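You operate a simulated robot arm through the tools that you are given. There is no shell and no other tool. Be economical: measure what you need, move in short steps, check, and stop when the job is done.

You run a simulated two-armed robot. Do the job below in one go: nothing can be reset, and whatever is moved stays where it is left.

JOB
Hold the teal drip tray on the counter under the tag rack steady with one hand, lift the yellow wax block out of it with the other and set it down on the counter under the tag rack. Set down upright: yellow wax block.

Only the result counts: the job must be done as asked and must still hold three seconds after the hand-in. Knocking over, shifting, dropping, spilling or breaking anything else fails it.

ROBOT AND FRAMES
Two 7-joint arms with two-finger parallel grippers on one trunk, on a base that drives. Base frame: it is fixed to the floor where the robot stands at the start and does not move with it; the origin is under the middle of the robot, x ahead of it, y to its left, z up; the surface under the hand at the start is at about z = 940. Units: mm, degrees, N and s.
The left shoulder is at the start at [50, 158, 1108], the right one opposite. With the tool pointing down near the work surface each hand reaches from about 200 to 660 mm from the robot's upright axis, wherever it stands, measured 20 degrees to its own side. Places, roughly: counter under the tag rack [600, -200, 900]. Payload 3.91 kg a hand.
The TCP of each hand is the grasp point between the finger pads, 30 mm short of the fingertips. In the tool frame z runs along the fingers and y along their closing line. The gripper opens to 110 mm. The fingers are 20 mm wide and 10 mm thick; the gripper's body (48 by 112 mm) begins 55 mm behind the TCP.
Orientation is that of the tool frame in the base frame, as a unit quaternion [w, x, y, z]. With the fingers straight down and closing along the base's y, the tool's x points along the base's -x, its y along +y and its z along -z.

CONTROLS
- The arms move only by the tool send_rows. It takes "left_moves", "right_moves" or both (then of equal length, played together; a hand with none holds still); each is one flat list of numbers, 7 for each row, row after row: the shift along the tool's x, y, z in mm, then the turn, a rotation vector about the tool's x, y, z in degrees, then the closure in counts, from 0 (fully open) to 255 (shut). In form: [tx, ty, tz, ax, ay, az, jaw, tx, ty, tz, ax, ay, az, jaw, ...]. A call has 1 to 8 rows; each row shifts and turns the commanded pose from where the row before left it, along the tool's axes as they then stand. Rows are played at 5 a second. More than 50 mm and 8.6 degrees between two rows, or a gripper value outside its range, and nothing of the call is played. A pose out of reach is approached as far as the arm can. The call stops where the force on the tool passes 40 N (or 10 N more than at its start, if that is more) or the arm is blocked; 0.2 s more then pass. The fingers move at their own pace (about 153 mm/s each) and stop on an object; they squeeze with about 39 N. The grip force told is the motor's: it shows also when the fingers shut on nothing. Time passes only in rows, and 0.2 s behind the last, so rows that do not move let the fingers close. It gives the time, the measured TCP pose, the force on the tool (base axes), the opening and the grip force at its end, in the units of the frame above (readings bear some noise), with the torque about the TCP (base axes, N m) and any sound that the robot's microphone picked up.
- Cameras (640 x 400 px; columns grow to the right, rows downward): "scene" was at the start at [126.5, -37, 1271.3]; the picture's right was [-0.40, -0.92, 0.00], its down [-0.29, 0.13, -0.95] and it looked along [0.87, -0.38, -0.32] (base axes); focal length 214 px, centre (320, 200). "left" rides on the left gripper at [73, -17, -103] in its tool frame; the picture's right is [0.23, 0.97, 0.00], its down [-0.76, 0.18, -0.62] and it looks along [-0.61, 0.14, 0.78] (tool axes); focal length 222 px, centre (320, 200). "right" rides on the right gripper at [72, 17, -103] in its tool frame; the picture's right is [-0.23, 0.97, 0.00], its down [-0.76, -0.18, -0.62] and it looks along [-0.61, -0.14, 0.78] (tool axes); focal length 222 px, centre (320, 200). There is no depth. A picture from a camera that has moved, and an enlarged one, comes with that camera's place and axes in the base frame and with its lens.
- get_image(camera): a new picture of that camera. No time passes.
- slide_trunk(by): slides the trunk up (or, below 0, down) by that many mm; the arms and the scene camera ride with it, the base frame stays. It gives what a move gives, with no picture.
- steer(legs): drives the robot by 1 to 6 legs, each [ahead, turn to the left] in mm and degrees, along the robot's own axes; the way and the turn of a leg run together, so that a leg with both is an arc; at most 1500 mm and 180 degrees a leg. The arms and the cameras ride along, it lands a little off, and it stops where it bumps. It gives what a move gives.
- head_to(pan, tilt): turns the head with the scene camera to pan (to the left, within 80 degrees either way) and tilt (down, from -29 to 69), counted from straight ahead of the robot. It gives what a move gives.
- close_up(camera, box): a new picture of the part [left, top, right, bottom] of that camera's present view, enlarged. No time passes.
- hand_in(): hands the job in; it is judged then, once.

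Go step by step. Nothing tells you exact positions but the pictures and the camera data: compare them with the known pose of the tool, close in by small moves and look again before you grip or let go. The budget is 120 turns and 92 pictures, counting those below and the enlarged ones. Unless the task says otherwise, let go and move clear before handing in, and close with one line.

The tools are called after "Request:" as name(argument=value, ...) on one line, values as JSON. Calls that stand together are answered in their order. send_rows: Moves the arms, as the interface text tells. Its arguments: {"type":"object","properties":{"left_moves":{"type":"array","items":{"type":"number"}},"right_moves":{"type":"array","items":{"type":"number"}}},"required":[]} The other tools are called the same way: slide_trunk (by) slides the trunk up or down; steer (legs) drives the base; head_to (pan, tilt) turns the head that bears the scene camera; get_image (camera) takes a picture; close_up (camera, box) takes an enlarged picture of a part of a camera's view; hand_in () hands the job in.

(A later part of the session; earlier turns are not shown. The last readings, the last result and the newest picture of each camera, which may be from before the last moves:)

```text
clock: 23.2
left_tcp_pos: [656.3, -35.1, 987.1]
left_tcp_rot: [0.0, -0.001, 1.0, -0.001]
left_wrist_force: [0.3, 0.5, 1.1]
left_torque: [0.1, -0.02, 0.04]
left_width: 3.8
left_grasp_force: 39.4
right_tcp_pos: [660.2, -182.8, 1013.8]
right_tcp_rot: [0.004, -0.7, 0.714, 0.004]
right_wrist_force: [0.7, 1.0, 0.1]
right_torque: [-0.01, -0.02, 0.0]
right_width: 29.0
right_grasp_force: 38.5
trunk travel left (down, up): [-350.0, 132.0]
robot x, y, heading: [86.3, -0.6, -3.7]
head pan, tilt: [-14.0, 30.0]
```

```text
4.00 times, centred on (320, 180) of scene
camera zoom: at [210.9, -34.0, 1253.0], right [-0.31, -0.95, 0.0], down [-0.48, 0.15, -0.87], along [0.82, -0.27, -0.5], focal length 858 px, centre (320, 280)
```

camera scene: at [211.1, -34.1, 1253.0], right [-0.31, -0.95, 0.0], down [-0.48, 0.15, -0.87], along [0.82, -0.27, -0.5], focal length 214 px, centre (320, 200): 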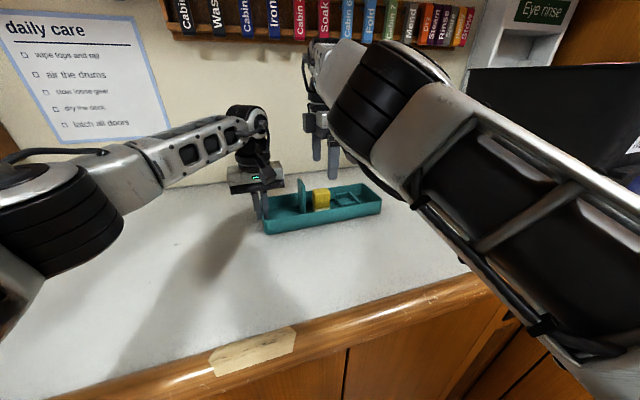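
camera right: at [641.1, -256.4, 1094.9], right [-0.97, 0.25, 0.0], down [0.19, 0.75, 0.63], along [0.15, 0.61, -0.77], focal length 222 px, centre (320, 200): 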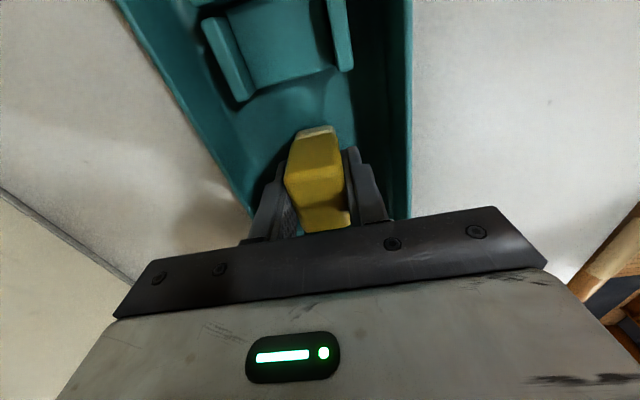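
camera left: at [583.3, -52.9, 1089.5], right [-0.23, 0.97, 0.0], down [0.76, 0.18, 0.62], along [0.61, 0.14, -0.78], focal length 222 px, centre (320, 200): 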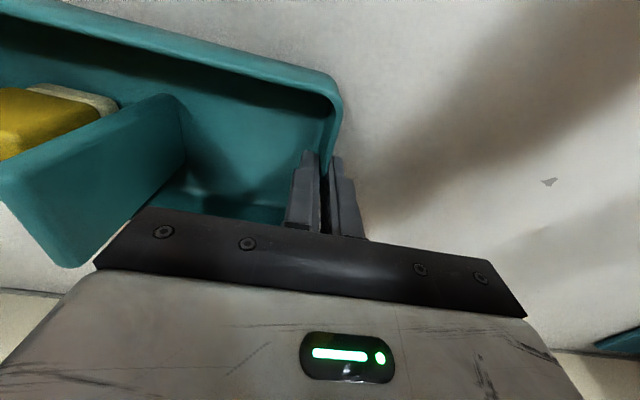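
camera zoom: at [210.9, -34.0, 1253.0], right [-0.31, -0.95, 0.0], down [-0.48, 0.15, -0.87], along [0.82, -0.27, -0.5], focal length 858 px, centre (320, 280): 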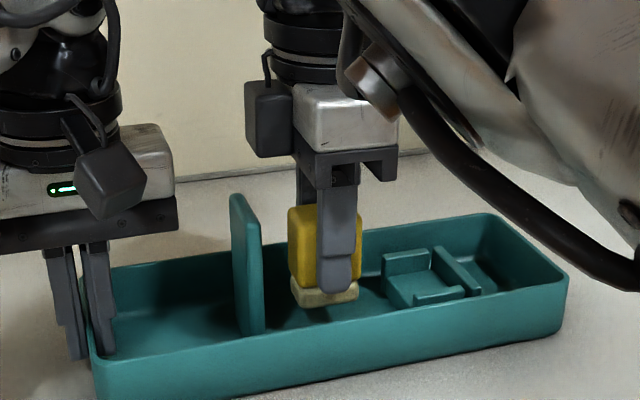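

The block came away freely with its cream base; tray and left hand did not move. I lift it clear and carry it toward the robot, in front of the tray.

Request:
send_rows(right_moves=[0, 0, -20, 0, 0, 0, 255, 0, 0, -25, 0, 0, 0, 255, 0, 0, -10, 0, 0, 0, 255, 10, 32, 0, 0, 0, 0, 255, 10, 32, 0, 0, 0, 0, 255, 10, 32, 0, 0, 0, 0, 255, 0, 30, 0, 0, 0, 0, 255])

Request:
get_image(camera="right")

Request:
get_image(camera="scene")

```text
clock: 24.9
left_tcp_pos: [656.4, -36.2, 987.0]
left_tcp_rot: [0.0, 0.0, 1.0, -0.001]
left_wrist_force: [-1.6, -0.7, 0.7]
left_torque: [0.15, -0.19, -0.05]
left_width: 3.6
left_grasp_force: 39.2
right_tcp_pos: [574.4, -255.3, 1081.3]
right_tcp_rot: [0.008, -0.698, 0.716, 0.008]
right_wrist_force: [-1.2, -0.9, -0.1]
right_torque: [-0.01, 0.03, -0.04]
right_width: 0.0
right_grasp_force: 37.6
right hand out of reach, approached as far as the arm can: row 4, 5, 6, 7
trunk travel left (down, up): [-350.0, 132.0]
robot x, y, heading: [83.5, -6.9, -4.0]
head pan, tilt: [-14.0, 30.0]
```

```text
55 pictures are left
camera right: at [556.0, -329.3, 1184.1], right [-0.97, 0.25, 0.0], down [0.2, 0.74, 0.64], along [0.16, 0.62, -0.77], focal length 222 px, centre (320, 200)
```

right: 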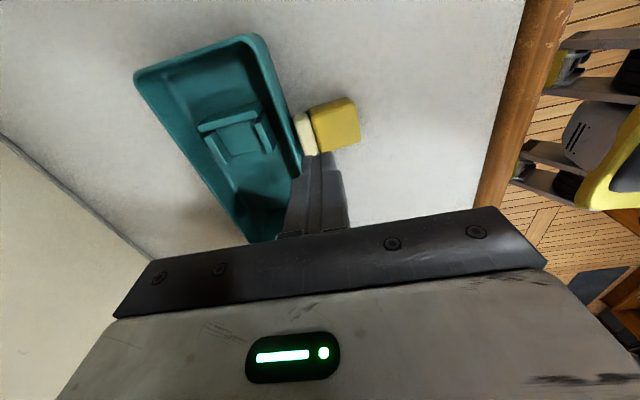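

```text
54 pictures are left
camera scene: at [210.7, -34.0, 1252.9], right [-0.31, -0.95, 0.0], down [-0.48, 0.15, -0.87], along [0.82, -0.27, -0.5], focal length 214 px, centre (320, 200)
```

scene: 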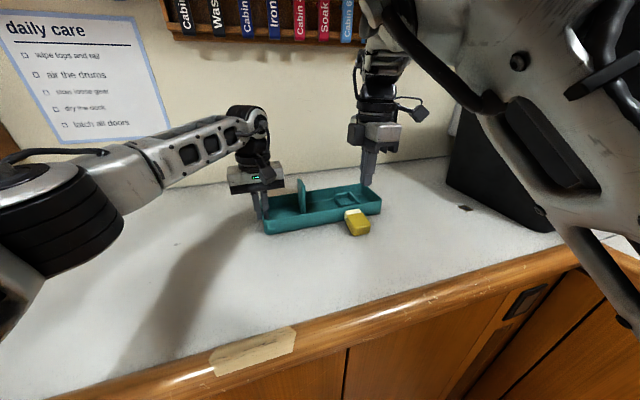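

The block slipped out during the carry (the arm hit a reach limit) and now lies on its side on the counter in front of the tray. The tray is still held. I look closer before picking it up and righting it.

Request:
close_up(camera="scene", box=[280, 150, 440, 250])

Request:
close_up(camera="right", box=[240, 70, 400, 170])

```text
4.00 times, centred on (360, 200) of scene
camera zoom: at [210.7, -34.0, 1252.9], right [-0.31, -0.95, 0.0], down [-0.48, 0.15, -0.87], along [0.82, -0.27, -0.5], focal length 858 px, centre (160, 200)
```

zoom: 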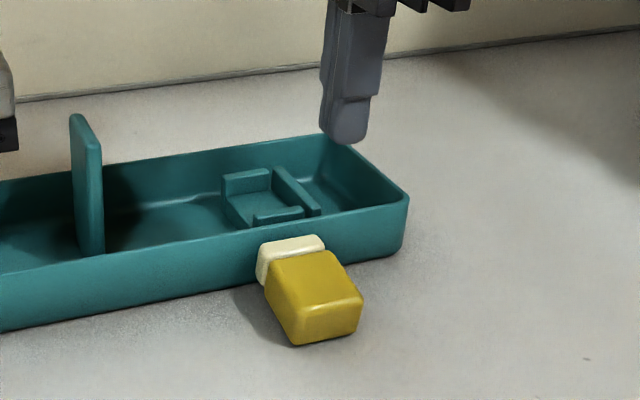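

```text
4.00 times, centred on (320, 120) of right
camera zoom: at [556.0, -329.3, 1184.1], right [-0.97, 0.25, 0.0], down [0.2, 0.74, 0.64], along [0.16, 0.62, -0.77], focal length 888 px, centre (320, 520)
```

zoom: 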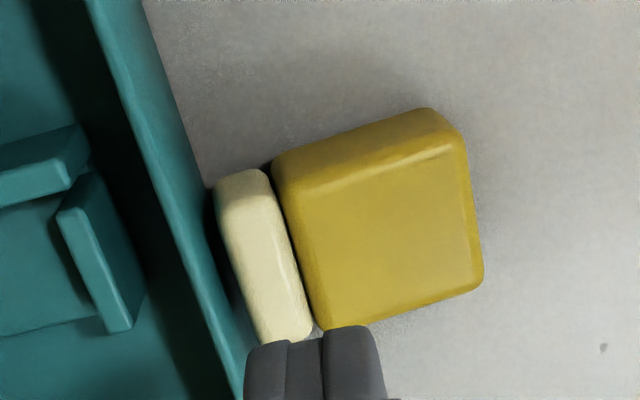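

The block lies flat with its top toward the robot, at x 540–600 and y -257 to -221, with its base near the tray front. I must regrasp it with the camera side toward its top, turn it, and pitch it upright. I first rehearse that motion in the air, raising and un-yawing the right hand.

Request:
send_rows(right_moves=[0, 0, -40, 0, 0, 0, 100, 0, 0, -30, 0, 0, 0, 100, 0, 0, 0, 0, 0, 8.5, 100, 0, 0, 0, 0, 0, 8.5, 100, 0, 0, 0, 0, 0, 8.5, 100, 0, 0, 0, 0, 0, 8.5, 100, 0, 0, 0, 0, 0, 8.5, 100, 0, 0, 0, 0, 0, 8.5, 100])

Request:
send_rows(right_moves=[0, 0, 0, 0, 0, 8.5, 100, 0, 0, 0, 0, 0, 8.5, 100, 0, 0, 0, 0, 0, 8.5, 100, 0, 0, 0, 0, 0, 8.5, 100, 0, 0, 0, 0, 0, 5, 100])

Request:
get_image(camera="scene")

```text
clock: 26.6
left_tcp_pos: [657.2, -35.3, 985.7]
left_tcp_rot: [0.0, -0.001, 1.0, 0.0]
left_wrist_force: [-0.6, 0.9, 0.9]
left_torque: [0.11, 0.09, 0.0]
left_width: 3.4
left_grasp_force: 38.9
right_tcp_pos: [573.9, -256.9, 1151.0]
right_tcp_rot: [0.003, -0.321, 0.947, 0.008]
right_wrist_force: [0.3, 0.0, 0.1]
right_torque: [0.0, 0.02, -0.02]
right_width: 67.2
right_grasp_force: 0.2
trunk travel left (down, up): [-350.0, 132.0]
robot x, y, heading: [87.4, -5.0, -3.8]
head pan, tilt: [-14.0, 30.0]
```

```text
clock: 27.9
left_tcp_pos: [656.9, -34.7, 985.6]
left_tcp_rot: [0.001, -0.001, 1.0, -0.001]
left_wrist_force: [-0.1, 0.9, -0.3]
left_torque: [0.09, 0.04, 0.01]
left_width: 3.6
left_grasp_force: 38.8
right_tcp_pos: [574.4, -257.8, 1152.5]
right_tcp_rot: [0.0, 0.014, 1.0, 0.009]
right_wrist_force: [-0.3, -0.4, 0.4]
right_torque: [-0.01, 0.02, 0.02]
right_width: 66.9
right_grasp_force: 0.1
trunk travel left (down, up): [-350.0, 132.0]
robot x, y, heading: [83.2, -2.0, -3.9]
head pan, tilt: [-14.0, 30.0]
```

```text
51 pictures are left
camera scene: at [210.9, -34.0, 1253.0], right [-0.31, -0.95, 0.0], down [-0.48, 0.15, -0.87], along [0.82, -0.27, -0.5], focal length 214 px, centre (320, 200)
```

scene: 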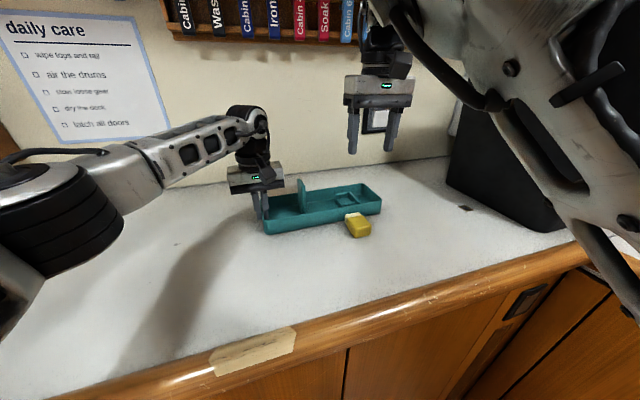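

Un-yawed. Now I rehearse the yaw to -90° and the pitch in free air.

Request:
send_rows(right_moves=[35, 0, 0, 0, 0, 0, 100, 35, -20, 0, 0, 0, 0, 100, 0, 0, 0, 0, 0, 8.5, 100, 0, 0, 0, 0, 0, 8.5, 100, 0, 0, 0, 0, 0, 8.5, 100, 0, 0, 0, 0, 0, 8.5, 100, 0, 0, 0, 0, 0, 8.5, 100, 0, 0, 0, 0, 0, 8.5, 100])

Request:
send_rows(right_moves=[0, 0, 0, 0, 0, 8.5, 100, 0, 0, 0, 0, 0, 8.5, 100, 0, 0, 0, 0, 0, 8.5, 100, 0, 0, 0, 0, 0, 8.5, 100])

Request:
send_rows(right_moves=[0, 0, 0, 0, 8.5, 0, 100, 0, 0, 0, 0, 8.5, 0, 100, 0, 0, 0, 0, 8.5, 0, 100, 0, 0, 0, 0, 8.5, 0, 100, 0, 0, 0, 0, 8.5, 0, 100, 0, 0, 0, 0, 8.5, 0, 100, 0, 0, 0, 0, 8.5, 0, 100, 0, 0, 0, 0, 8.5, 0, 100])

Request:
get_image(camera="scene")

```text
clock: 29.6
left_tcp_pos: [657.2, -35.7, 986.4]
left_tcp_rot: [0.001, -0.002, 1.0, 0.0]
left_wrist_force: [0.5, -0.2, 0.4]
left_torque: [0.32, 0.04, 0.0]
left_width: 3.6
left_grasp_force: 39.0
right_tcp_pos: [500.3, -378.0, 1149.1]
right_tcp_rot: [-0.005, 0.442, 0.897, 0.012]
right_wrist_force: [0.0, 0.9, -0.2]
right_torque: [-0.01, -0.02, -0.02]
right_width: 67.2
right_grasp_force: 0.0
right hand out of reach, approached as far as the arm can: row 5, 6, 7, 8
trunk travel left (down, up): [-350.0, 132.0]
robot x, y, heading: [84.5, -8.3, -3.9]
head pan, tilt: [-14.0, 30.0]
```

```text
clock: 30.6
left_tcp_pos: [654.6, -36.1, 986.2]
left_tcp_rot: [0.0, -0.001, 1.0, -0.001]
left_wrist_force: [-0.7, 0.0, 0.4]
left_torque: [0.17, 0.03, 0.07]
left_width: 3.6
left_grasp_force: 39.1
right_tcp_pos: [400.4, -411.9, 1120.7]
right_tcp_rot: [-0.004, 0.683, 0.731, 0.004]
right_wrist_force: [0.1, -0.3, 0.7]
right_torque: [0.01, -0.01, 0.0]
right_width: 67.5
right_grasp_force: 0.1
right hand out of reach, approached as far as the arm can: row 2, 3, 4
trunk travel left (down, up): [-350.0, 132.0]
robot x, y, heading: [87.7, -2.5, -4.0]
head pan, tilt: [-14.0, 30.0]
```

```text
clock: 32.5
left_tcp_pos: [656.6, -36.5, 986.0]
left_tcp_rot: [0.0, -0.001, 1.0, -0.001]
left_wrist_force: [-0.7, -2.2, 1.3]
left_torque: [0.19, 0.08, 0.03]
left_width: 3.7
left_grasp_force: 39.0
right_tcp_pos: [297.5, -395.3, 1041.2]
right_tcp_rot: [-0.412, 0.562, 0.604, 0.386]
right_wrist_force: [0.1, 0.6, -0.2]
right_torque: [0.02, -0.01, 0.0]
right_width: 66.9
right_grasp_force: 0.1
right hand out of reach, approached as far as the arm can: row 1, 2, 3, 4, 5, 6, 7, 8
trunk travel left (down, up): [-350.0, 132.0]
robot x, y, heading: [82.6, -3.7, -3.9]
head pan, tilt: [-14.0, 30.0]
```

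```text
50 pictures are left
camera scene: at [210.9, -34.3, 1253.0], right [-0.31, -0.95, 0.0], down [-0.48, 0.15, -0.87], along [0.82, -0.27, -0.5], focal length 214 px, centre (320, 200)
```

scene: 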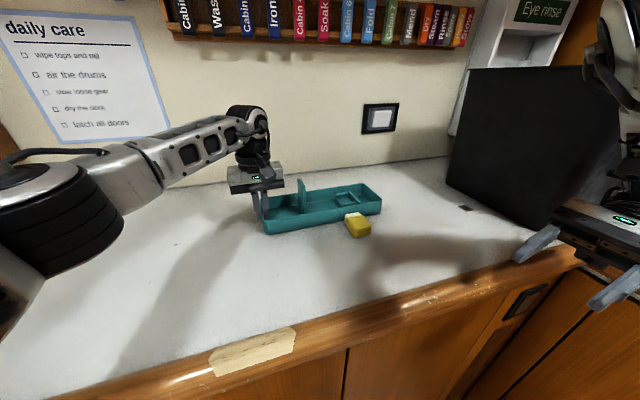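

The orientation is reachable, but the position drifted back. I test whether the hand can move forward and left while holding this orientation.

Request:
send_rows(right_moves=[0, -25, 0, 0, 0, 0, 100, 0, -25, 0, 0, 0, 0, 100])

Request:
get_image(camera="scene")

```text
clock: 33.0
left_tcp_pos: [656.3, -35.2, 985.8]
left_tcp_rot: [0.0, -0.001, 1.0, 0.0]
left_wrist_force: [-0.8, -0.3, 0.8]
left_torque: [0.13, -0.02, 0.03]
left_width: 3.9
left_grasp_force: 38.8
right_tcp_pos: [247.2, -398.4, 1038.1]
right_tcp_rot: [-0.413, 0.562, 0.604, 0.385]
right_wrist_force: [0.7, -0.3, -0.1]
right_torque: [-0.02, 0.0, 0.02]
right_width: 66.7
right_grasp_force: 0.0
trunk travel left (down, up): [-350.0, 132.0]
robot x, y, heading: [85.8, -5.4, -3.9]
head pan, tilt: [-14.0, 30.0]
```

```text
49 pictures are left
camera scene: at [210.9, -34.1, 1253.0], right [-0.31, -0.95, 0.0], down [-0.48, 0.15, -0.87], along [0.82, -0.27, -0.5], focal length 214 px, centre (320, 200)
```

scene: 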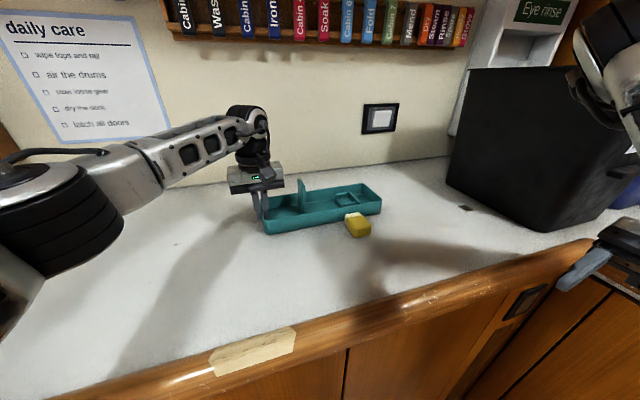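

Request:
send_rows(right_moves=[0, 45, 0, 0, 0, 0, 100, 0, 45, 0, 0, 0, 0, 100, 0, 45, 0, 0, 0, 0, 100, 0, 45, 0, 0, 0, 0, 100, 0, 45, 0, 0, 0, 0, 100])

Request:
get_image(camera="scene")

```text
clock: 34.2
left_tcp_pos: [656.8, -36.0, 986.6]
left_tcp_rot: [-0.001, -0.001, 1.0, -0.001]
left_wrist_force: [0.7, -0.4, -0.1]
left_torque: [0.11, 0.13, -0.07]
left_width: 3.8
left_grasp_force: 39.0
right_tcp_pos: [361.7, -348.2, 978.1]
right_tcp_rot: [-0.411, 0.563, 0.604, 0.386]
right_wrist_force: [-0.2, 0.0, -0.1]
right_torque: [0.04, -0.01, -0.04]
right_width: 67.1
right_grasp_force: 0.1
right hand out of reach, approached as far as the arm can: row 2, 3, 4, 5
trunk travel left (down, up): [-350.0, 132.0]
robot x, y, heading: [80.3, -5.3, -3.9]
head pan, tilt: [-14.0, 30.0]
```

```text
48 pictures are left
camera scene: at [211.0, -34.1, 1253.0], right [-0.31, -0.95, 0.0], down [-0.48, 0.15, -0.87], along [0.82, -0.27, -0.5], focal length 214 px, centre (320, 200)
```

scene: 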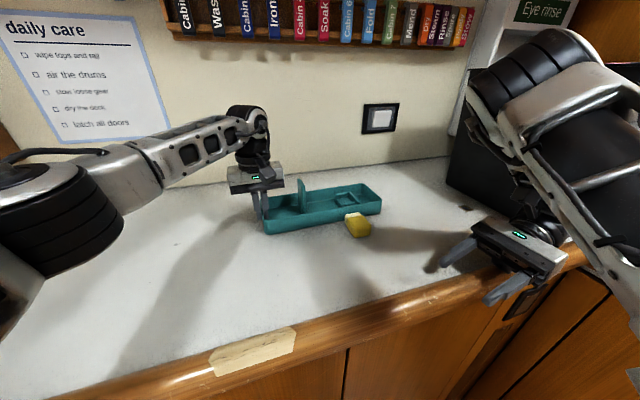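

This orientation keeps the hand too close, so I return to yaw 0. There I will test a fore-aft pitch instead: grasp tilted forward, finish tilted back.

Request:
send_rows(right_moves=[40, 0, 0, 0, 0, 0, 100, 40, 0, 0, 0, 0, 0, 100, 20, 0, 0, 0, -8.5, 0, 100, 0, 0, 0, 0, -8.5, 0, 100, 0, 0, 0, 0, -8.5, 0, 100, 0, 0, 0, 0, -8.5, 0, 100, 0, 0, 0, 0, -8.5, 0, 100, 0, 0, 0, 0, -8.5, 0, 100])

Request:
send_rows(right_moves=[0, 0, 0, 0, -8.5, 0, 100, 0, 0, 0, 0, -8.5, 0, 100, 0, 0, 0, 0, 0, -8.5, 100, 0, 0, 0, 0, 0, -8.5, 100, 0, 0, 0, 0, 0, -8.5, 100, 0, 0, 0, 0, 0, -8.5, 100, 0, 0, 0, 0, 0, -8.5, 100, 0, 0, 0, 0, 0, -8.5, 100])

Request:
send_rows(right_moves=[0, 0, 0, 0, 0, -8.5, 100, 0, 0, 0, 0, 0, -8.5, 100, 0, 0, 0, 0, 0, -8.5, 100, 0, 0, 0, 0, 0, -8.5, 100])

```text
clock: 36.0
left_tcp_pos: [657.2, -35.2, 986.6]
left_tcp_rot: [0.0, 0.0, 1.0, -0.002]
left_wrist_force: [-1.2, -0.8, 1.2]
left_torque: [0.12, -0.14, -0.03]
left_width: 3.6
left_grasp_force: 38.9
right_tcp_pos: [312.7, -358.7, 1032.7]
right_tcp_rot: [-0.114, 0.678, 0.718, 0.109]
right_wrist_force: [0.0, -0.2, -0.2]
right_torque: [0.0, 0.01, 0.03]
right_width: 66.6
right_grasp_force: 0.0
right hand out of reach, approached as far as the arm can: row 1, 2, 6, 7, 8
trunk travel left (down, up): [-350.0, 132.0]
robot x, y, heading: [87.4, -2.9, -4.3]
head pan, tilt: [-14.0, 30.0]
```

```text
clock: 37.9
left_tcp_pos: [655.6, -34.9, 986.2]
left_tcp_rot: [0.0, -0.001, 1.0, -0.001]
left_wrist_force: [-1.1, 1.3, 0.6]
left_torque: [0.09, 0.0, -0.02]
left_width: 3.9
left_grasp_force: 39.4
right_tcp_pos: [299.1, -397.4, 1014.2]
right_tcp_rot: [-0.002, 0.3, 0.954, 0.006]
right_wrist_force: [0.0, 0.5, 0.4]
right_torque: [-0.01, 0.01, 0.01]
right_width: 66.8
right_grasp_force: 0.2
right hand out of reach, approached as far as the arm can: row 1, 2
trunk travel left (down, up): [-350.0, 132.0]
robot x, y, heading: [80.0, -1.1, -3.8]
head pan, tilt: [-14.0, 30.0]
```

```text
clock: 38.9
left_tcp_pos: [657.0, -35.3, 986.9]
left_tcp_rot: [0.0, -0.002, 1.0, -0.001]
left_wrist_force: [-1.0, 1.2, 1.1]
left_torque: [0.14, 0.03, -0.01]
left_width: 3.7
left_grasp_force: 38.8
right_tcp_pos: [297.4, -396.8, 1015.2]
right_tcp_rot: [0.001, 0.007, 1.0, 0.006]
right_wrist_force: [-0.4, 0.4, 0.6]
right_torque: [0.01, -0.01, -0.01]
right_width: 66.8
right_grasp_force: 0.0
trunk travel left (down, up): [-350.0, 132.0]
robot x, y, heading: [85.7, -1.8, -4.2]
head pan, tilt: [-14.0, 30.0]
```

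Request:
send_rows(right_moves=[-37, 23, -19, 0, 0, 0, 100, -37, 23, -19, 0, 0, 0, 100, -37, 23, -19, 0, 0, 0, 100, -37, 23, -19, 0, 0, 0, 100, -37, 23, -19, 0, 0, 0, 100])

Request:
send_rows(right_moves=[0, 0, 20, 0, 8, 0, 100, 0, 0, 20, 0, 8, 0, 100, 0, 0, 20, 0, 8, 0, 100, 0, 0, 20, 0, 8, 0, 100])

Request:
get_image(camera="scene")

```text
clock: 40.0
left_tcp_pos: [656.7, -34.0, 986.6]
left_tcp_rot: [0.0, -0.001, 1.0, -0.001]
left_wrist_force: [-0.1, -0.1, 0.6]
left_torque: [0.04, 0.07, 0.03]
left_width: 3.7
left_grasp_force: 39.1
right_tcp_pos: [487.3, -293.5, 1109.2]
right_tcp_rot: [-0.004, 0.011, 1.0, 0.009]
right_wrist_force: [-0.2, 0.7, 0.2]
right_torque: [0.01, 0.0, 0.03]
right_width: 67.1
right_grasp_force: 0.0
right hand out of reach, approached as far as the arm can: row 5
trunk travel left (down, up): [-350.0, 132.0]
robot x, y, heading: [83.9, -6.2, -4.0]
head pan, tilt: [-14.0, 30.0]
```

```text
clock: 41.0
left_tcp_pos: [656.1, -35.5, 986.5]
left_tcp_rot: [0.0, -0.001, 1.0, 0.0]
left_wrist_force: [1.2, -0.2, 0.7]
left_torque: [0.12, 0.11, 0.11]
left_width: 3.7
left_grasp_force: 39.1
right_tcp_pos: [468.5, -292.2, 1035.4]
right_tcp_rot: [-0.275, 0.01, 0.961, 0.014]
right_wrist_force: [0.3, -0.4, 0.2]
right_torque: [-0.03, 0.02, -0.02]
right_width: 67.2
right_grasp_force: 0.1
trunk travel left (down, up): [-350.0, 132.0]
robot x, y, heading: [83.1, -4.0, -3.9]
head pan, tilt: [-14.0, 30.0]
```

```text
47 pictures are left
camera scene: at [211.1, -34.0, 1253.0], right [-0.31, -0.95, 0.0], down [-0.48, 0.15, -0.87], along [0.82, -0.27, -0.5], focal length 214 px, centre (320, 200)
```

scene: 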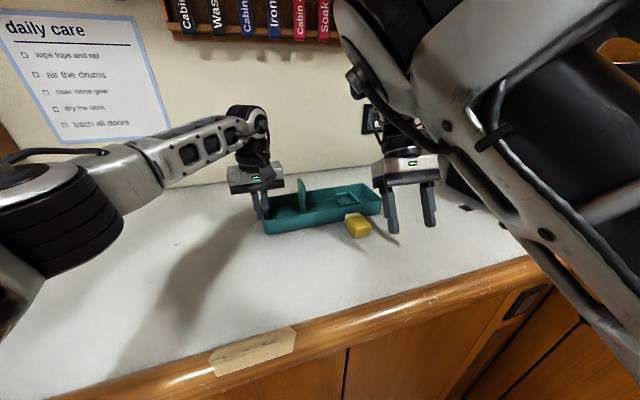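

A back tilt of 32° works. I test more tilt, a bit lower.

Request:
send_rows(right_moves=[0, 0, 12, 0, 8, 0, 100, 0, 0, 12, 0, 8, 0, 100])

```text
clock: 41.6
left_tcp_pos: [655.2, -35.3, 987.7]
left_tcp_rot: [0.0, -0.001, 1.0, -0.001]
left_wrist_force: [0.6, 0.1, -0.4]
left_torque: [0.11, 0.11, 0.06]
left_width: 3.5
left_grasp_force: 39.0
right_tcp_pos: [455.0, -287.6, 1015.7]
right_tcp_rot: [-0.408, 0.006, 0.913, 0.008]
right_wrist_force: [0.3, -0.1, -0.6]
right_torque: [-0.04, -0.04, 0.01]
right_width: 66.8
right_grasp_force: 0.0
trunk travel left (down, up): [-350.0, 132.0]
robot x, y, heading: [83.7, -4.5, -4.3]
head pan, tilt: [-14.0, 30.0]
```

A back tilt of 48° works. Plan: grasp the block with the hand tilted about 42° forward, carry it while pitching back 90°, and set it down. Now I rotate to the forward tilt.

Request:
send_rows(right_moves=[0, 0, -20, 0, -8.2, 0, 100, 0, 0, 0, 0, -8.2, 0, 100, 0, 0, 0, 0, -8.2, 0, 100, 0, 0, 0, 0, -8.2, 0, 100, 0, 0, 0, 0, -8.2, 0, 100, 0, 0, 0, 0, -8.2, 0, 100])

Request:
send_rows(right_moves=[0, 0, 0, 0, -8.2, 0, 100, 0, 0, 0, 0, -8.2, 0, 100, 0, 0, 0, 0, -8.2, 0, 100, 0, 0, 0, 0, -8.2, 0, 100, 0, 0, 0, 0, -8.2, 0, 100])

Request:
get_image(camera="right")

Request:
get_image(camera="scene")

```text
clock: 43.0
left_tcp_pos: [655.4, -35.3, 986.9]
left_tcp_rot: [0.0, -0.001, 1.0, -0.001]
left_wrist_force: [-0.7, 0.0, 0.6]
left_torque: [0.13, -0.15, 0.01]
left_width: 3.8
left_grasp_force: 39.2
right_tcp_pos: [477.6, -309.9, 1030.6]
right_tcp_rot: [0.012, 0.009, 1.0, 0.005]
right_wrist_force: [0.2, 0.5, -0.4]
right_torque: [0.02, -0.01, -0.01]
right_width: 66.6
right_grasp_force: 0.0
right hand out of reach, approached as far as the arm can: row 4, 5, 6
trunk travel left (down, up): [-350.0, 132.0]
robot x, y, heading: [86.5, -3.3, -3.7]
head pan, tilt: [-14.0, 30.0]
```

```text
clock: 44.2
left_tcp_pos: [656.0, -35.3, 985.9]
left_tcp_rot: [0.0, -0.001, 1.0, -0.001]
left_wrist_force: [-0.7, 0.5, -0.4]
left_torque: [0.11, -0.06, 0.03]
left_width: 3.5
left_grasp_force: 39.4
right_tcp_pos: [476.3, -322.9, 1030.5]
right_tcp_rot: [0.359, 0.01, 0.933, 0.002]
right_wrist_force: [-0.3, -0.2, 0.0]
right_torque: [0.01, -0.04, -0.01]
right_width: 66.7
right_grasp_force: 0.0
right hand out of reach, approached as far as the arm can: row 1, 2, 4
trunk travel left (down, up): [-350.0, 132.0]
robot x, y, heading: [81.9, -4.5, -4.0]
head pan, tilt: [-14.0, 30.0]
```

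```text
46 pictures are left
camera right: at [354.2, -304.2, 1059.0], right [0.19, 0.97, 0.16], down [0.14, -0.19, 0.97], along [0.97, -0.16, -0.18], focal length 222 px, centre (320, 200)
```

right: 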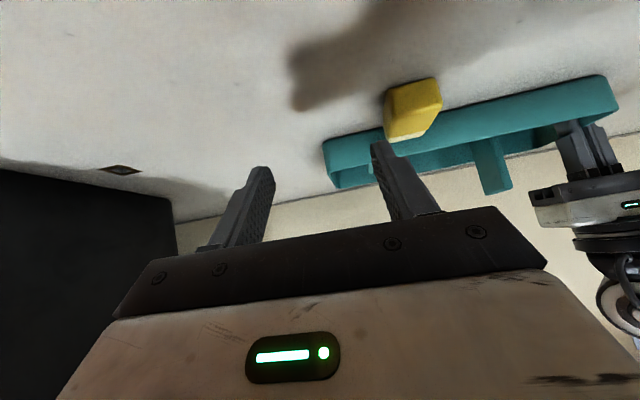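

```text
45 pictures are left
camera scene: at [213.6, -35.3, 1275.3], right [-0.31, -0.95, 0.0], down [-0.26, 0.09, -0.96], along [0.91, -0.3, -0.28], focal length 214 px, centre (320, 200)
```

scene: 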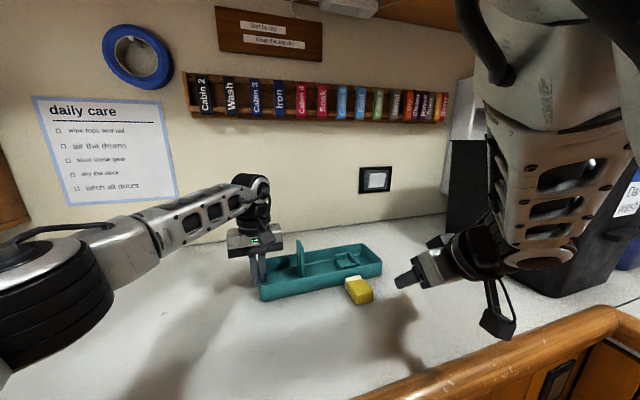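

The head got nudged a little, but things are intact. I move the right hand sideways to line up behind the block.

Request:
send_rows(right_moves=[-4, 28, 5, 0, 0, 0, 100, -4, 28, 10, 0, 0, 0, 100, -5, 28, 16, 0, 0, 0, 100])

Request:
get_image(camera="right")

Request:
get_image(camera="scene")

```text
clock: 45.0
left_tcp_pos: [657.5, -34.5, 986.7]
left_tcp_rot: [0.0, 0.0, 1.0, -0.002]
left_wrist_force: [0.3, -0.1, -0.1]
left_torque: [0.12, 0.09, 0.03]
left_width: 3.6
left_grasp_force: 38.5
right_tcp_pos: [500.4, -324.5, 1019.7]
right_tcp_rot: [0.361, 0.01, 0.932, 0.003]
right_wrist_force: [0.5, -0.5, 0.8]
right_torque: [0.0, 0.0, 0.0]
right_width: 67.0
right_grasp_force: 0.1
right hand out of reach, approached as far as the arm can: row 1, 2, 3
trunk travel left (down, up): [-350.0, 132.0]
robot x, y, heading: [85.6, -2.7, -3.9]
head pan, tilt: [-14.0, 30.0]
```

```text
44 pictures are left
camera right: at [376.5, -304.9, 1049.1], right [0.19, 0.97, 0.16], down [0.14, -0.19, 0.97], along [0.97, -0.16, -0.17], focal length 222 px, centre (320, 200)
```

right: 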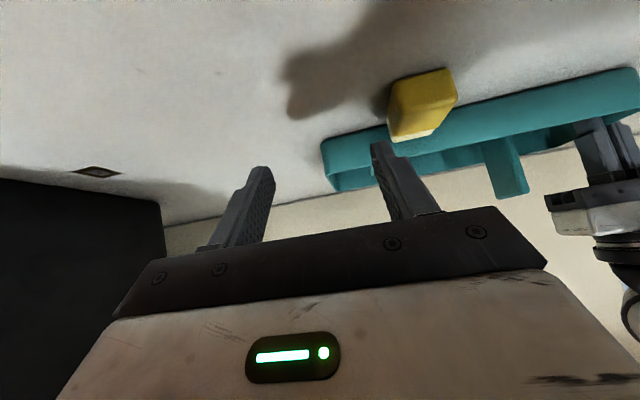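

```text
43 pictures are left
camera scene: at [213.3, -32.8, 1261.5], right [-0.29, -0.96, 0.0], down [-0.4, 0.12, -0.91], along [0.87, -0.26, -0.42], focal length 214 px, centre (320, 200)
```

scene: 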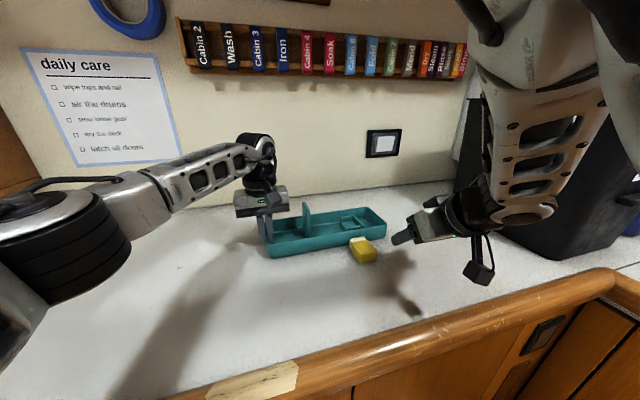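

The right arm can't shift further left here; its elbow seems to be crowding the head. Since the block is already out of the tray, I release the tray gently, raise both hands, and re-place the base turned left so the block is on the right arm's side.

Request:
send_rows(left_moves=[0, 0, 0, 0, 0, 0, 230, 0, 0, 0, 0, 0, 0, 200, 0, 0, 0, 0, 0, 0, 160, 0, 0, -15, 0, 0, 0, 160, 0, 0, -30, 0, 0, 0, 160, 0, 0, -40, 0, 0, 0, 160, 0, 0, -40, 0, 0, 0, 160], right_moves=[0, 0, 0, 0, 0, 0, 100, 0, 0, 0, 0, 0, 0, 100, 0, 0, 0, 0, 0, 0, 100, -10, 0, -11, 0, 0, 0, 100, -15, 0, -17, 0, 0, 0, 100, -15, 0, -17, 0, 0, 0, 100, -15, 0, -17, 0, 0, 0, 100])

Request:
get_image(camera="scene")

```text
clock: 46.6
left_tcp_pos: [646.5, -30.2, 1111.8]
left_tcp_rot: [0.001, -0.001, 1.0, -0.001]
left_wrist_force: [-0.2, -0.1, -0.1]
left_torque: [0.01, 0.0, 0.03]
left_width: 40.9
left_grasp_force: 0.0
left hand out of reach, approached as far as the arm can: row 7
right_tcp_pos: [498.8, -325.1, 1094.0]
right_tcp_rot: [0.352, 0.017, 0.936, 0.009]
right_wrist_force: [0.1, -0.4, -0.4]
right_torque: [-0.01, 0.01, 0.01]
right_width: 66.8
right_grasp_force: 0.0
trunk travel left (down, up): [-350.0, 132.0]
robot x, y, heading: [85.6, -4.2, -3.9]
head pan, tilt: [-14.0, 30.0]
```

```text
42 pictures are left
camera scene: at [206.2, -46.9, 1294.9], right [-0.45, -0.89, 0.0], down [-0.06, 0.03, -1.0], along [0.89, -0.45, -0.07], focal length 214 px, centre (320, 200)
```

scene: 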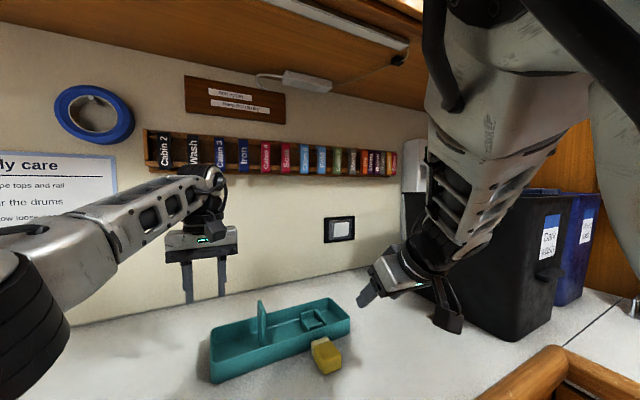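

The right arm was pushing the head because it was folded too tight. I back the base up 85 mm with a slight left turn, giving the arm room, and then reset the head.

Request:
steer(legs=[[-85, 0], [0, 8]])

Request:
head_to(pan=-22, tilt=25)

Request:
get_image(camera="scene")

```text
clock: 48.3
left_tcp_pos: [560.3, 52.8, 1110.6]
left_tcp_rot: [0.001, -0.071, 0.998, 0.0]
left_wrist_force: [0.3, 0.5, -0.8]
left_torque: [0.0, 0.02, 0.03]
left_width: 41.2
left_grasp_force: 0.1
right_tcp_pos: [454.2, -259.3, 1095.6]
right_tcp_rot: [0.352, -0.05, 0.934, 0.032]
right_wrist_force: [-0.3, 0.3, 0.1]
right_torque: [0.02, -0.02, -0.03]
right_width: 67.2
right_grasp_force: 0.2
trunk travel left (down, up): [-350.0, 132.0]
robot x, y, heading: [-0.4, 2.6, 4.0]
head pan, tilt: [-14.0, 30.0]
```

```text
clock: 49.0
left_tcp_pos: [559.8, 53.7, 1110.3]
left_tcp_rot: [0.001, -0.071, 0.997, -0.001]
left_wrist_force: [-0.3, -0.4, 1.1]
left_torque: [0.01, -0.06, -0.03]
left_width: 40.9
left_grasp_force: 0.1
right_tcp_pos: [453.9, -259.5, 1093.9]
right_tcp_rot: [0.35, -0.05, 0.935, 0.035]
right_wrist_force: [0.3, -0.7, -0.3]
right_torque: [0.01, 0.01, 0.0]
right_width: 67.2
right_grasp_force: 0.0
trunk travel left (down, up): [-350.0, 132.0]
robot x, y, heading: [0.5, 4.2, 4.0]
head pan, tilt: [-22.0, 25.0]
```

```text
41 pictures are left
camera scene: at [126.6, -23.3, 1295.1], right [-0.31, -0.95, 0.0], down [-0.06, 0.02, -1.0], along [0.95, -0.31, -0.07], focal length 214 px, centre (320, 200)
```

scene: 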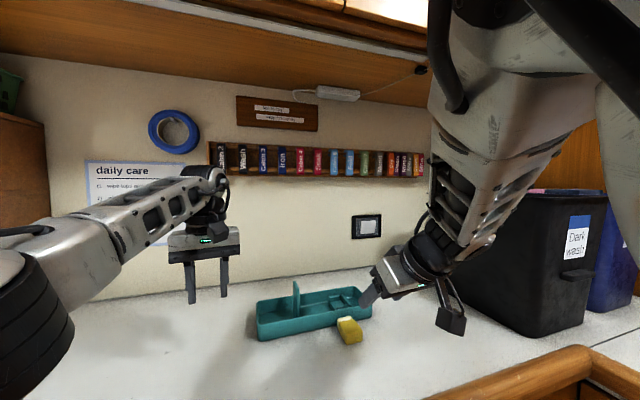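

There is more room now. I correct the yaw and come to a hover point behind the block.

Request:
send_rows(right_moves=[0, 0, 0, 5.8, 0, 4.0, 100, 4, 7, 25, 0, 0, 0, 100, 4, 7, 25, 0, 0, 0, 100, 4, 6, 25, 0, 0, 0, 100])

Request:
get_image(camera="right")

Request:
get_image(camera="scene")

```text
clock: 50.0
left_tcp_pos: [560.0, 53.0, 1111.4]
left_tcp_rot: [0.001, -0.07, 0.998, -0.001]
left_wrist_force: [0.0, -0.2, 0.3]
left_torque: [-0.01, -0.01, 0.02]
left_width: 41.0
left_grasp_force: 0.1
right_tcp_pos: [500.5, -268.7, 1033.2]
right_tcp_rot: [0.353, -0.001, 0.935, -0.002]
right_wrist_force: [0.1, 0.5, -1.2]
right_torque: [-0.01, -0.03, -0.02]
right_width: 66.8
right_grasp_force: 0.1
right hand out of reach, approached as far as the arm can: row 1, 2, 3, 4
trunk travel left (down, up): [-350.0, 132.0]
robot x, y, heading: [-0.2, 3.0, 3.8]
head pan, tilt: [-22.0, 25.0]
```

```text
40 pictures are left
camera right: at [377.2, -251.2, 1063.9], right [0.17, 0.97, 0.15], down [0.16, -0.17, 0.97], along [0.97, -0.14, -0.18], focal length 222 px, centre (320, 200)
```

right: 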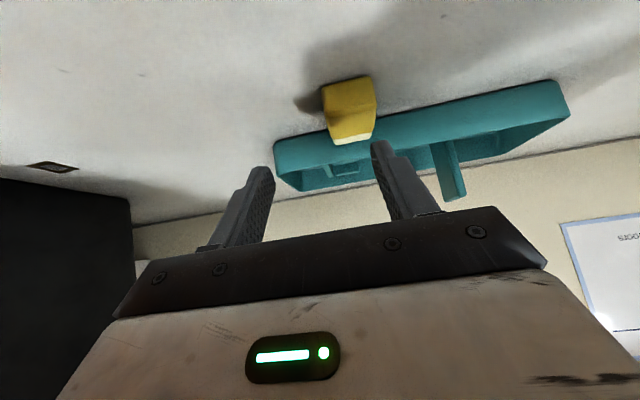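

```text
39 pictures are left
camera scene: at [127.8, -23.2, 1260.9], right [-0.31, -0.95, 0.0], down [-0.4, 0.13, -0.91], along [0.86, -0.28, -0.42], focal length 214 px, centre (320, 200)
```

scene: 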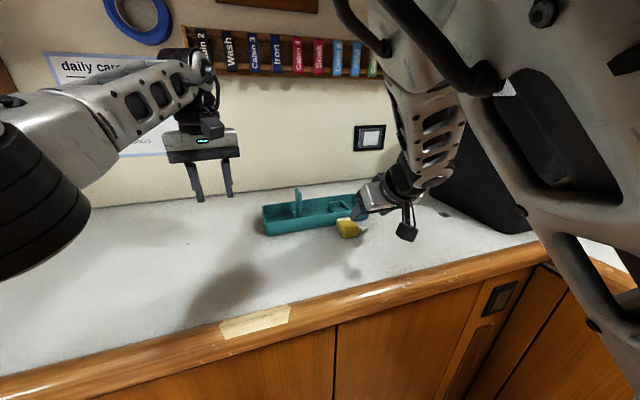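

The arm still can't go far enough left relative to the trunk, so I turn the base a further 10° left and realign.

Request:
steer(legs=[[0, 11]])

Request:
send_rows(right_moves=[0, 0, 0, 3.6, 0, 4.1, 100, 0, -20, 0, 3.6, 0, 4.1, 100])

```text
clock: 51.1
left_tcp_pos: [540.4, 157.4, 1111.2]
left_tcp_rot: [0.0, -0.163, 0.987, -0.001]
left_wrist_force: [-0.3, 0.2, 0.1]
left_torque: [-0.02, 0.01, 0.02]
left_width: 41.1
left_grasp_force: 0.1
right_tcp_pos: [541.8, -170.9, 1033.1]
right_tcp_rot: [0.351, -0.087, 0.932, 0.032]
right_wrist_force: [0.5, -0.3, 0.4]
right_torque: [-0.01, 0.03, 0.01]
right_width: 66.8
right_grasp_force: 0.1
trunk travel left (down, up): [-350.0, 132.0]
robot x, y, heading: [0.3, 1.7, 14.7]
head pan, tilt: [-22.0, 25.0]
```

```text
clock: 51.8
left_tcp_pos: [540.5, 156.1, 1111.1]
left_tcp_rot: [0.001, -0.163, 0.987, 0.0]
left_wrist_force: [0.3, -0.2, -0.2]
left_torque: [0.03, 0.0, 0.02]
left_width: 41.2
left_grasp_force: 0.1
right_tcp_pos: [546.4, -202.3, 1034.3]
right_tcp_rot: [0.353, 0.003, 0.936, -0.003]
right_wrist_force: [0.5, -0.2, 0.5]
right_torque: [0.01, 0.02, 0.0]
right_width: 66.8
right_grasp_force: 0.1
right hand out of reach, approached as far as the arm can: row 1
trunk travel left (down, up): [-350.0, 132.0]
robot x, y, heading: [-1.6, 2.3, 14.6]
head pan, tilt: [-22.0, 25.0]
```

Request:
send_rows(right_moves=[20, -18.5, -6, 0, 0, 0, 100, 20, -18.5, -6, 0, 0, 0, 100])

Request:
get_image(camera="right")

Request:
get_image(camera="scene")

```text
clock: 52.4
left_tcp_pos: [541.0, 157.0, 1111.5]
left_tcp_rot: [0.001, -0.163, 0.987, 0.0]
left_wrist_force: [0.1, -0.3, 0.6]
left_torque: [0.02, 0.01, 0.01]
left_width: 41.1
left_grasp_force: 0.0
right_tcp_pos: [509.4, -239.8, 1017.8]
right_tcp_rot: [0.353, 0.003, 0.935, -0.003]
right_wrist_force: [0.1, 0.7, -0.1]
right_torque: [0.0, 0.0, 0.02]
right_width: 66.6
right_grasp_force: 0.1
trunk travel left (down, up): [-350.0, 132.0]
robot x, y, heading: [0.3, -0.3, 14.6]
head pan, tilt: [-22.0, 25.0]
```

```text
38 pictures are left
camera right: at [386.3, -221.3, 1048.2], right [0.18, 0.97, 0.15], down [0.16, -0.18, 0.97], along [0.97, -0.15, -0.19], focal length 222 px, centre (320, 200)
```

right: 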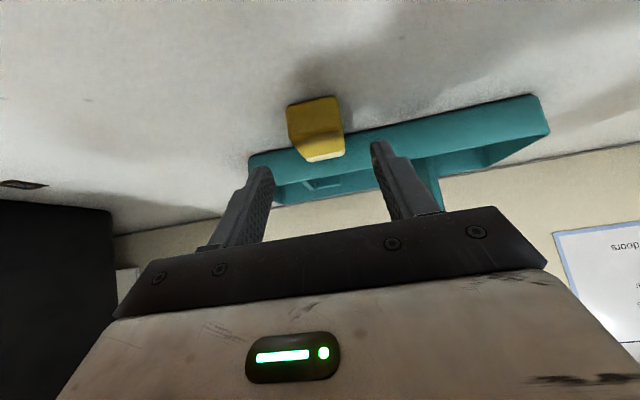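

```text
37 pictures are left
camera scene: at [129.8, 0.7, 1260.9], right [-0.13, -0.99, 0.0], down [-0.42, 0.05, -0.91], along [0.9, -0.12, -0.42], focal length 214 px, centre (320, 200)
```

scene: 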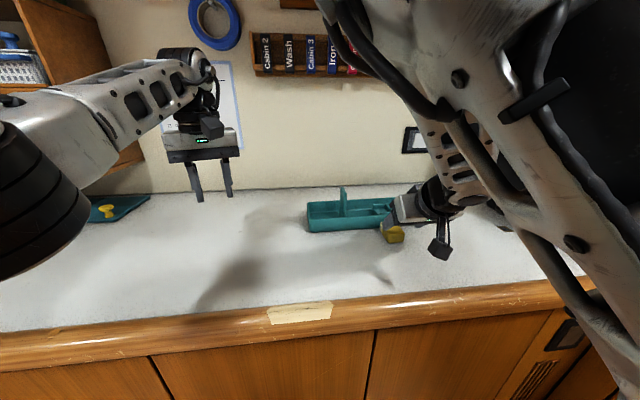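

Request:
close_up(camera="right", box=[220, 80, 420, 205])

Request:
close_up(camera="scene", box=[300, 160, 460, 260])

```text
3.20 times, centred on (320, 142) of right
camera zoom: at [386.3, -221.3, 1048.2], right [0.18, 0.97, 0.15], down [0.16, -0.18, 0.97], along [0.97, -0.15, -0.19], focal length 711 px, centre (320, 384)
```

zoom: 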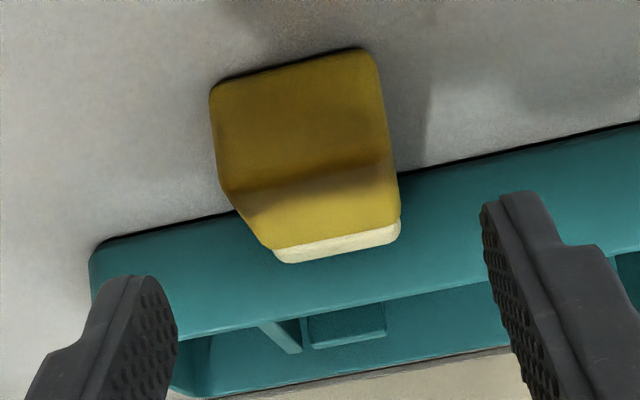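

```text
4.00 times, centred on (380, 210) of scene
camera zoom: at [129.8, 0.7, 1260.9], right [-0.13, -0.99, 0.0], down [-0.42, 0.05, -0.91], along [0.9, -0.12, -0.42], focal length 858 px, centre (80, 160)
```

zoom: 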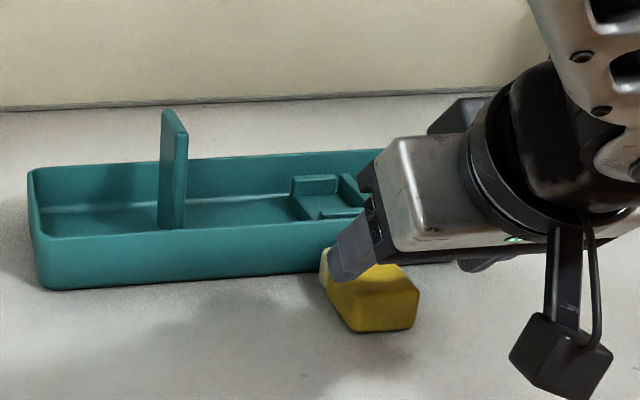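

The block's yaw is about 0 and its centre y is -240, matching the hand. I advance 60 mm along the fingers and grip.

Request:
send_rows(right_moves=[0, -0.7, 20, 0, 0, 0, 100, 0, 0, 20, 0, 0, 0, 100, 0, 0, 20, 0, 0, 0, 100])

Request:
get_image(camera="right")

Request:
close_up(camera="scene", box=[300, 160, 460, 260])

```text
clock: 53.1
left_tcp_pos: [541.2, 156.7, 1111.0]
left_tcp_rot: [0.001, -0.164, 0.987, 0.0]
left_wrist_force: [0.0, 0.1, -0.6]
left_torque: [0.01, 0.0, 0.0]
left_width: 40.8
left_grasp_force: 0.0
right_tcp_pos: [549.1, -243.1, 969.9]
right_tcp_rot: [0.353, 0.007, 0.935, 0.0]
right_wrist_force: [-1.2, 0.6, -0.5]
right_torque: [-0.01, -0.03, -0.01]
right_width: 67.2
right_grasp_force: 0.1
trunk travel left (down, up): [-350.0, 132.0]
robot x, y, heading: [-5.1, 1.3, 14.9]
head pan, tilt: [-22.0, 25.0]
```

```text
34 pictures are left
camera right: at [426.1, -224.0, 1000.4], right [0.18, 0.97, 0.15], down [0.16, -0.18, 0.97], along [0.97, -0.15, -0.19], focal length 222 px, centre (320, 200)
```

right: 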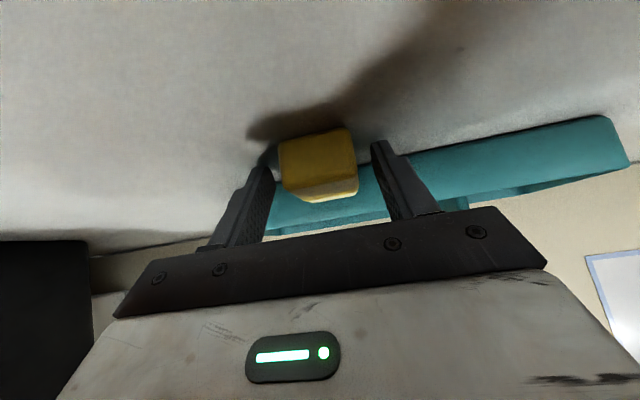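

```text
4.00 times, centred on (380, 210) of scene
camera zoom: at [129.9, 1.0, 1260.9], right [-0.13, -0.99, 0.0], down [-0.42, 0.05, -0.91], along [0.9, -0.12, -0.42], focal length 858 px, centre (80, 160)
```

zoom: 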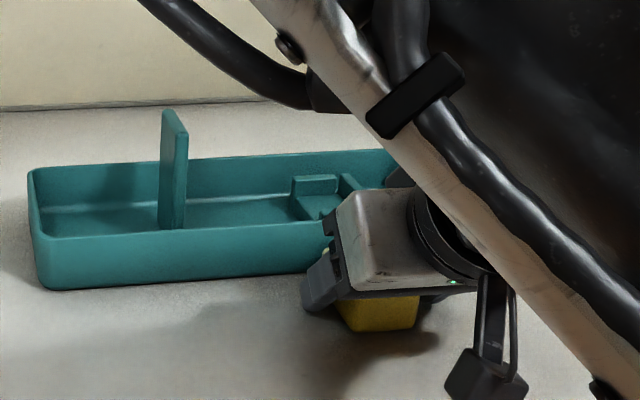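

Request:
send_rows(right_moves=[0, 0, 0, 0, 0, 0, 140, 0, 0, 0, 0, 0, 0, 165, 0, 0, 0, 0, 0, 0, 255, 0, 0, 0, 0, 0, 0, 255, 0, 0, 0, 0, 0, 0, 255])

Request:
get_image(camera="right")

```text
clock: 54.4
left_tcp_pos: [540.8, 157.0, 1111.5]
left_tcp_rot: [0.001, -0.163, 0.987, -0.001]
left_wrist_force: [0.5, 0.0, 0.8]
left_torque: [-0.04, 0.01, -0.01]
left_width: 41.0
left_grasp_force: 0.0
right_tcp_pos: [548.8, -243.1, 969.7]
right_tcp_rot: [0.352, 0.007, 0.936, -0.001]
right_wrist_force: [0.4, 0.4, 0.5]
right_torque: [-0.04, -0.09, 0.0]
right_width: 40.9
right_grasp_force: 39.2
trunk travel left (down, up): [-350.0, 132.0]
robot x, y, heading: [-4.0, 0.4, 14.6]
head pan, tilt: [-22.0, 25.0]
```

```text
32 pictures are left
camera right: at [425.7, -224.6, 1000.4], right [0.19, 0.97, 0.15], down [0.16, -0.18, 0.97], along [0.97, -0.16, -0.19], focal length 222 px, centre (320, 200)
```

right: 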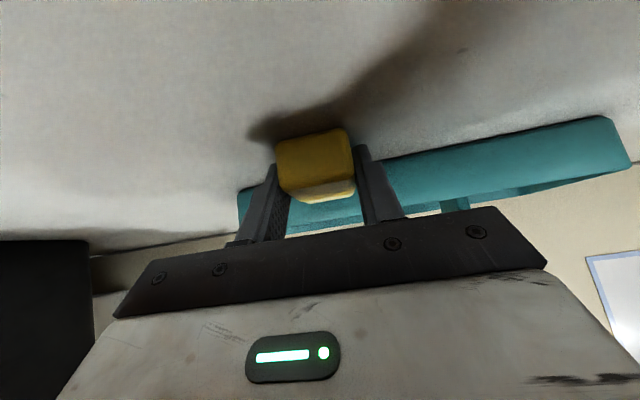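

Gripped (41 mm, 39 N). I lift slowly and slightly back.

Request:
send_rows(right_moves=[-2, 0, -5, 0, 0, 0, 255, -3.6, 0, -10, 0, 0, 0, 255, -3.6, 0, -10, 0, 0, 0, 255, -3.6, 0, -10, 0, 0, 0, 255, -3.6, 0, -10, 0, 0, 0, 255, -3.6, 0, -10, 0, 0, 0, 255])

Request:
get_image(camera="right")

```text
clock: 55.8
left_tcp_pos: [539.8, 157.1, 1110.7]
left_tcp_rot: [0.001, -0.164, 0.987, -0.001]
left_wrist_force: [0.6, -0.3, -0.1]
left_torque: [-0.03, 0.01, 0.0]
left_width: 41.1
left_grasp_force: 0.0
right_tcp_pos: [528.0, -237.5, 1026.1]
right_tcp_rot: [0.353, 0.001, 0.935, -0.001]
right_wrist_force: [0.9, 0.4, -0.2]
right_torque: [-0.01, 0.01, -0.02]
right_width: 41.0
right_grasp_force: 38.5
trunk travel left (down, up): [-350.0, 132.0]
robot x, y, heading: [-2.2, 1.8, 14.6]
head pan, tilt: [-22.0, 25.0]
```

```text
31 pictures are left
camera right: at [404.8, -220.5, 1056.3], right [0.17, 0.97, 0.15], down [0.16, -0.18, 0.97], along [0.97, -0.14, -0.19], focal length 222 px, centre (320, 200)
```

right: 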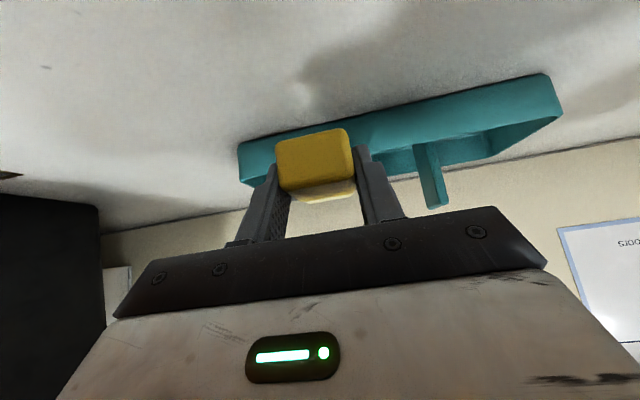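

Held firmly. I shift back and right a little, then pitch in gentle steps.

Request:
send_rows(right_moves=[4.4, -12, -13, 0, 0, 0, 255, 4.4, -12, -13, 0, 0, 0, 255, 4.4, -12, -13, 0, 0, 0, 255, 0, 0, 0, 0, 5, 0, 255, 0, 0, 0, 0, 5, 0, 255, 0, 0, 0, 0, 5, 0, 255, 0, 0, 0, 0, 5, 0, 255])

Request:
get_image(camera="right")

```text
clock: 57.4
left_tcp_pos: [539.6, 156.8, 1110.2]
left_tcp_rot: [0.001, -0.163, 0.987, -0.001]
left_wrist_force: [0.8, -0.2, 0.1]
left_torque: [0.0, -0.04, 0.02]
left_width: 41.0
left_grasp_force: 0.0
right_tcp_pos: [490.8, -277.3, 1047.5]
right_tcp_rot: [0.184, 0.007, 0.983, 0.002]
right_wrist_force: [0.8, -0.2, -0.9]
right_torque: [-0.03, 0.0, -0.03]
right_width: 41.0
right_grasp_force: 39.0
trunk travel left (down, up): [-350.0, 132.0]
robot x, y, heading: [-0.5, 2.7, 14.6]
head pan, tilt: [-22.0, 25.0]
```

```text
30 pictures are left
camera right: at [385.8, -259.9, 1116.8], right [0.22, 0.97, 0.09], down [0.48, -0.19, 0.86], along [0.85, -0.15, -0.51], focal length 222 px, centre (320, 200)
```

right: 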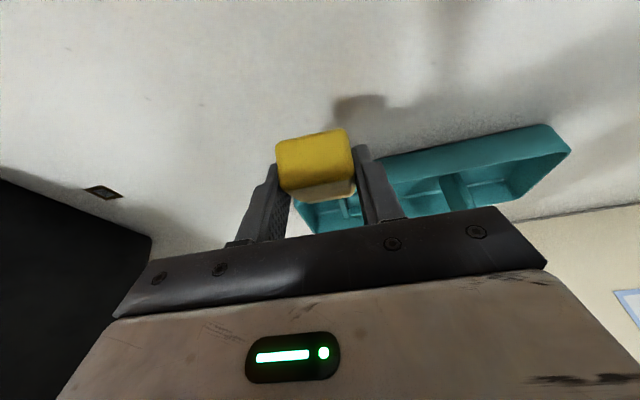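

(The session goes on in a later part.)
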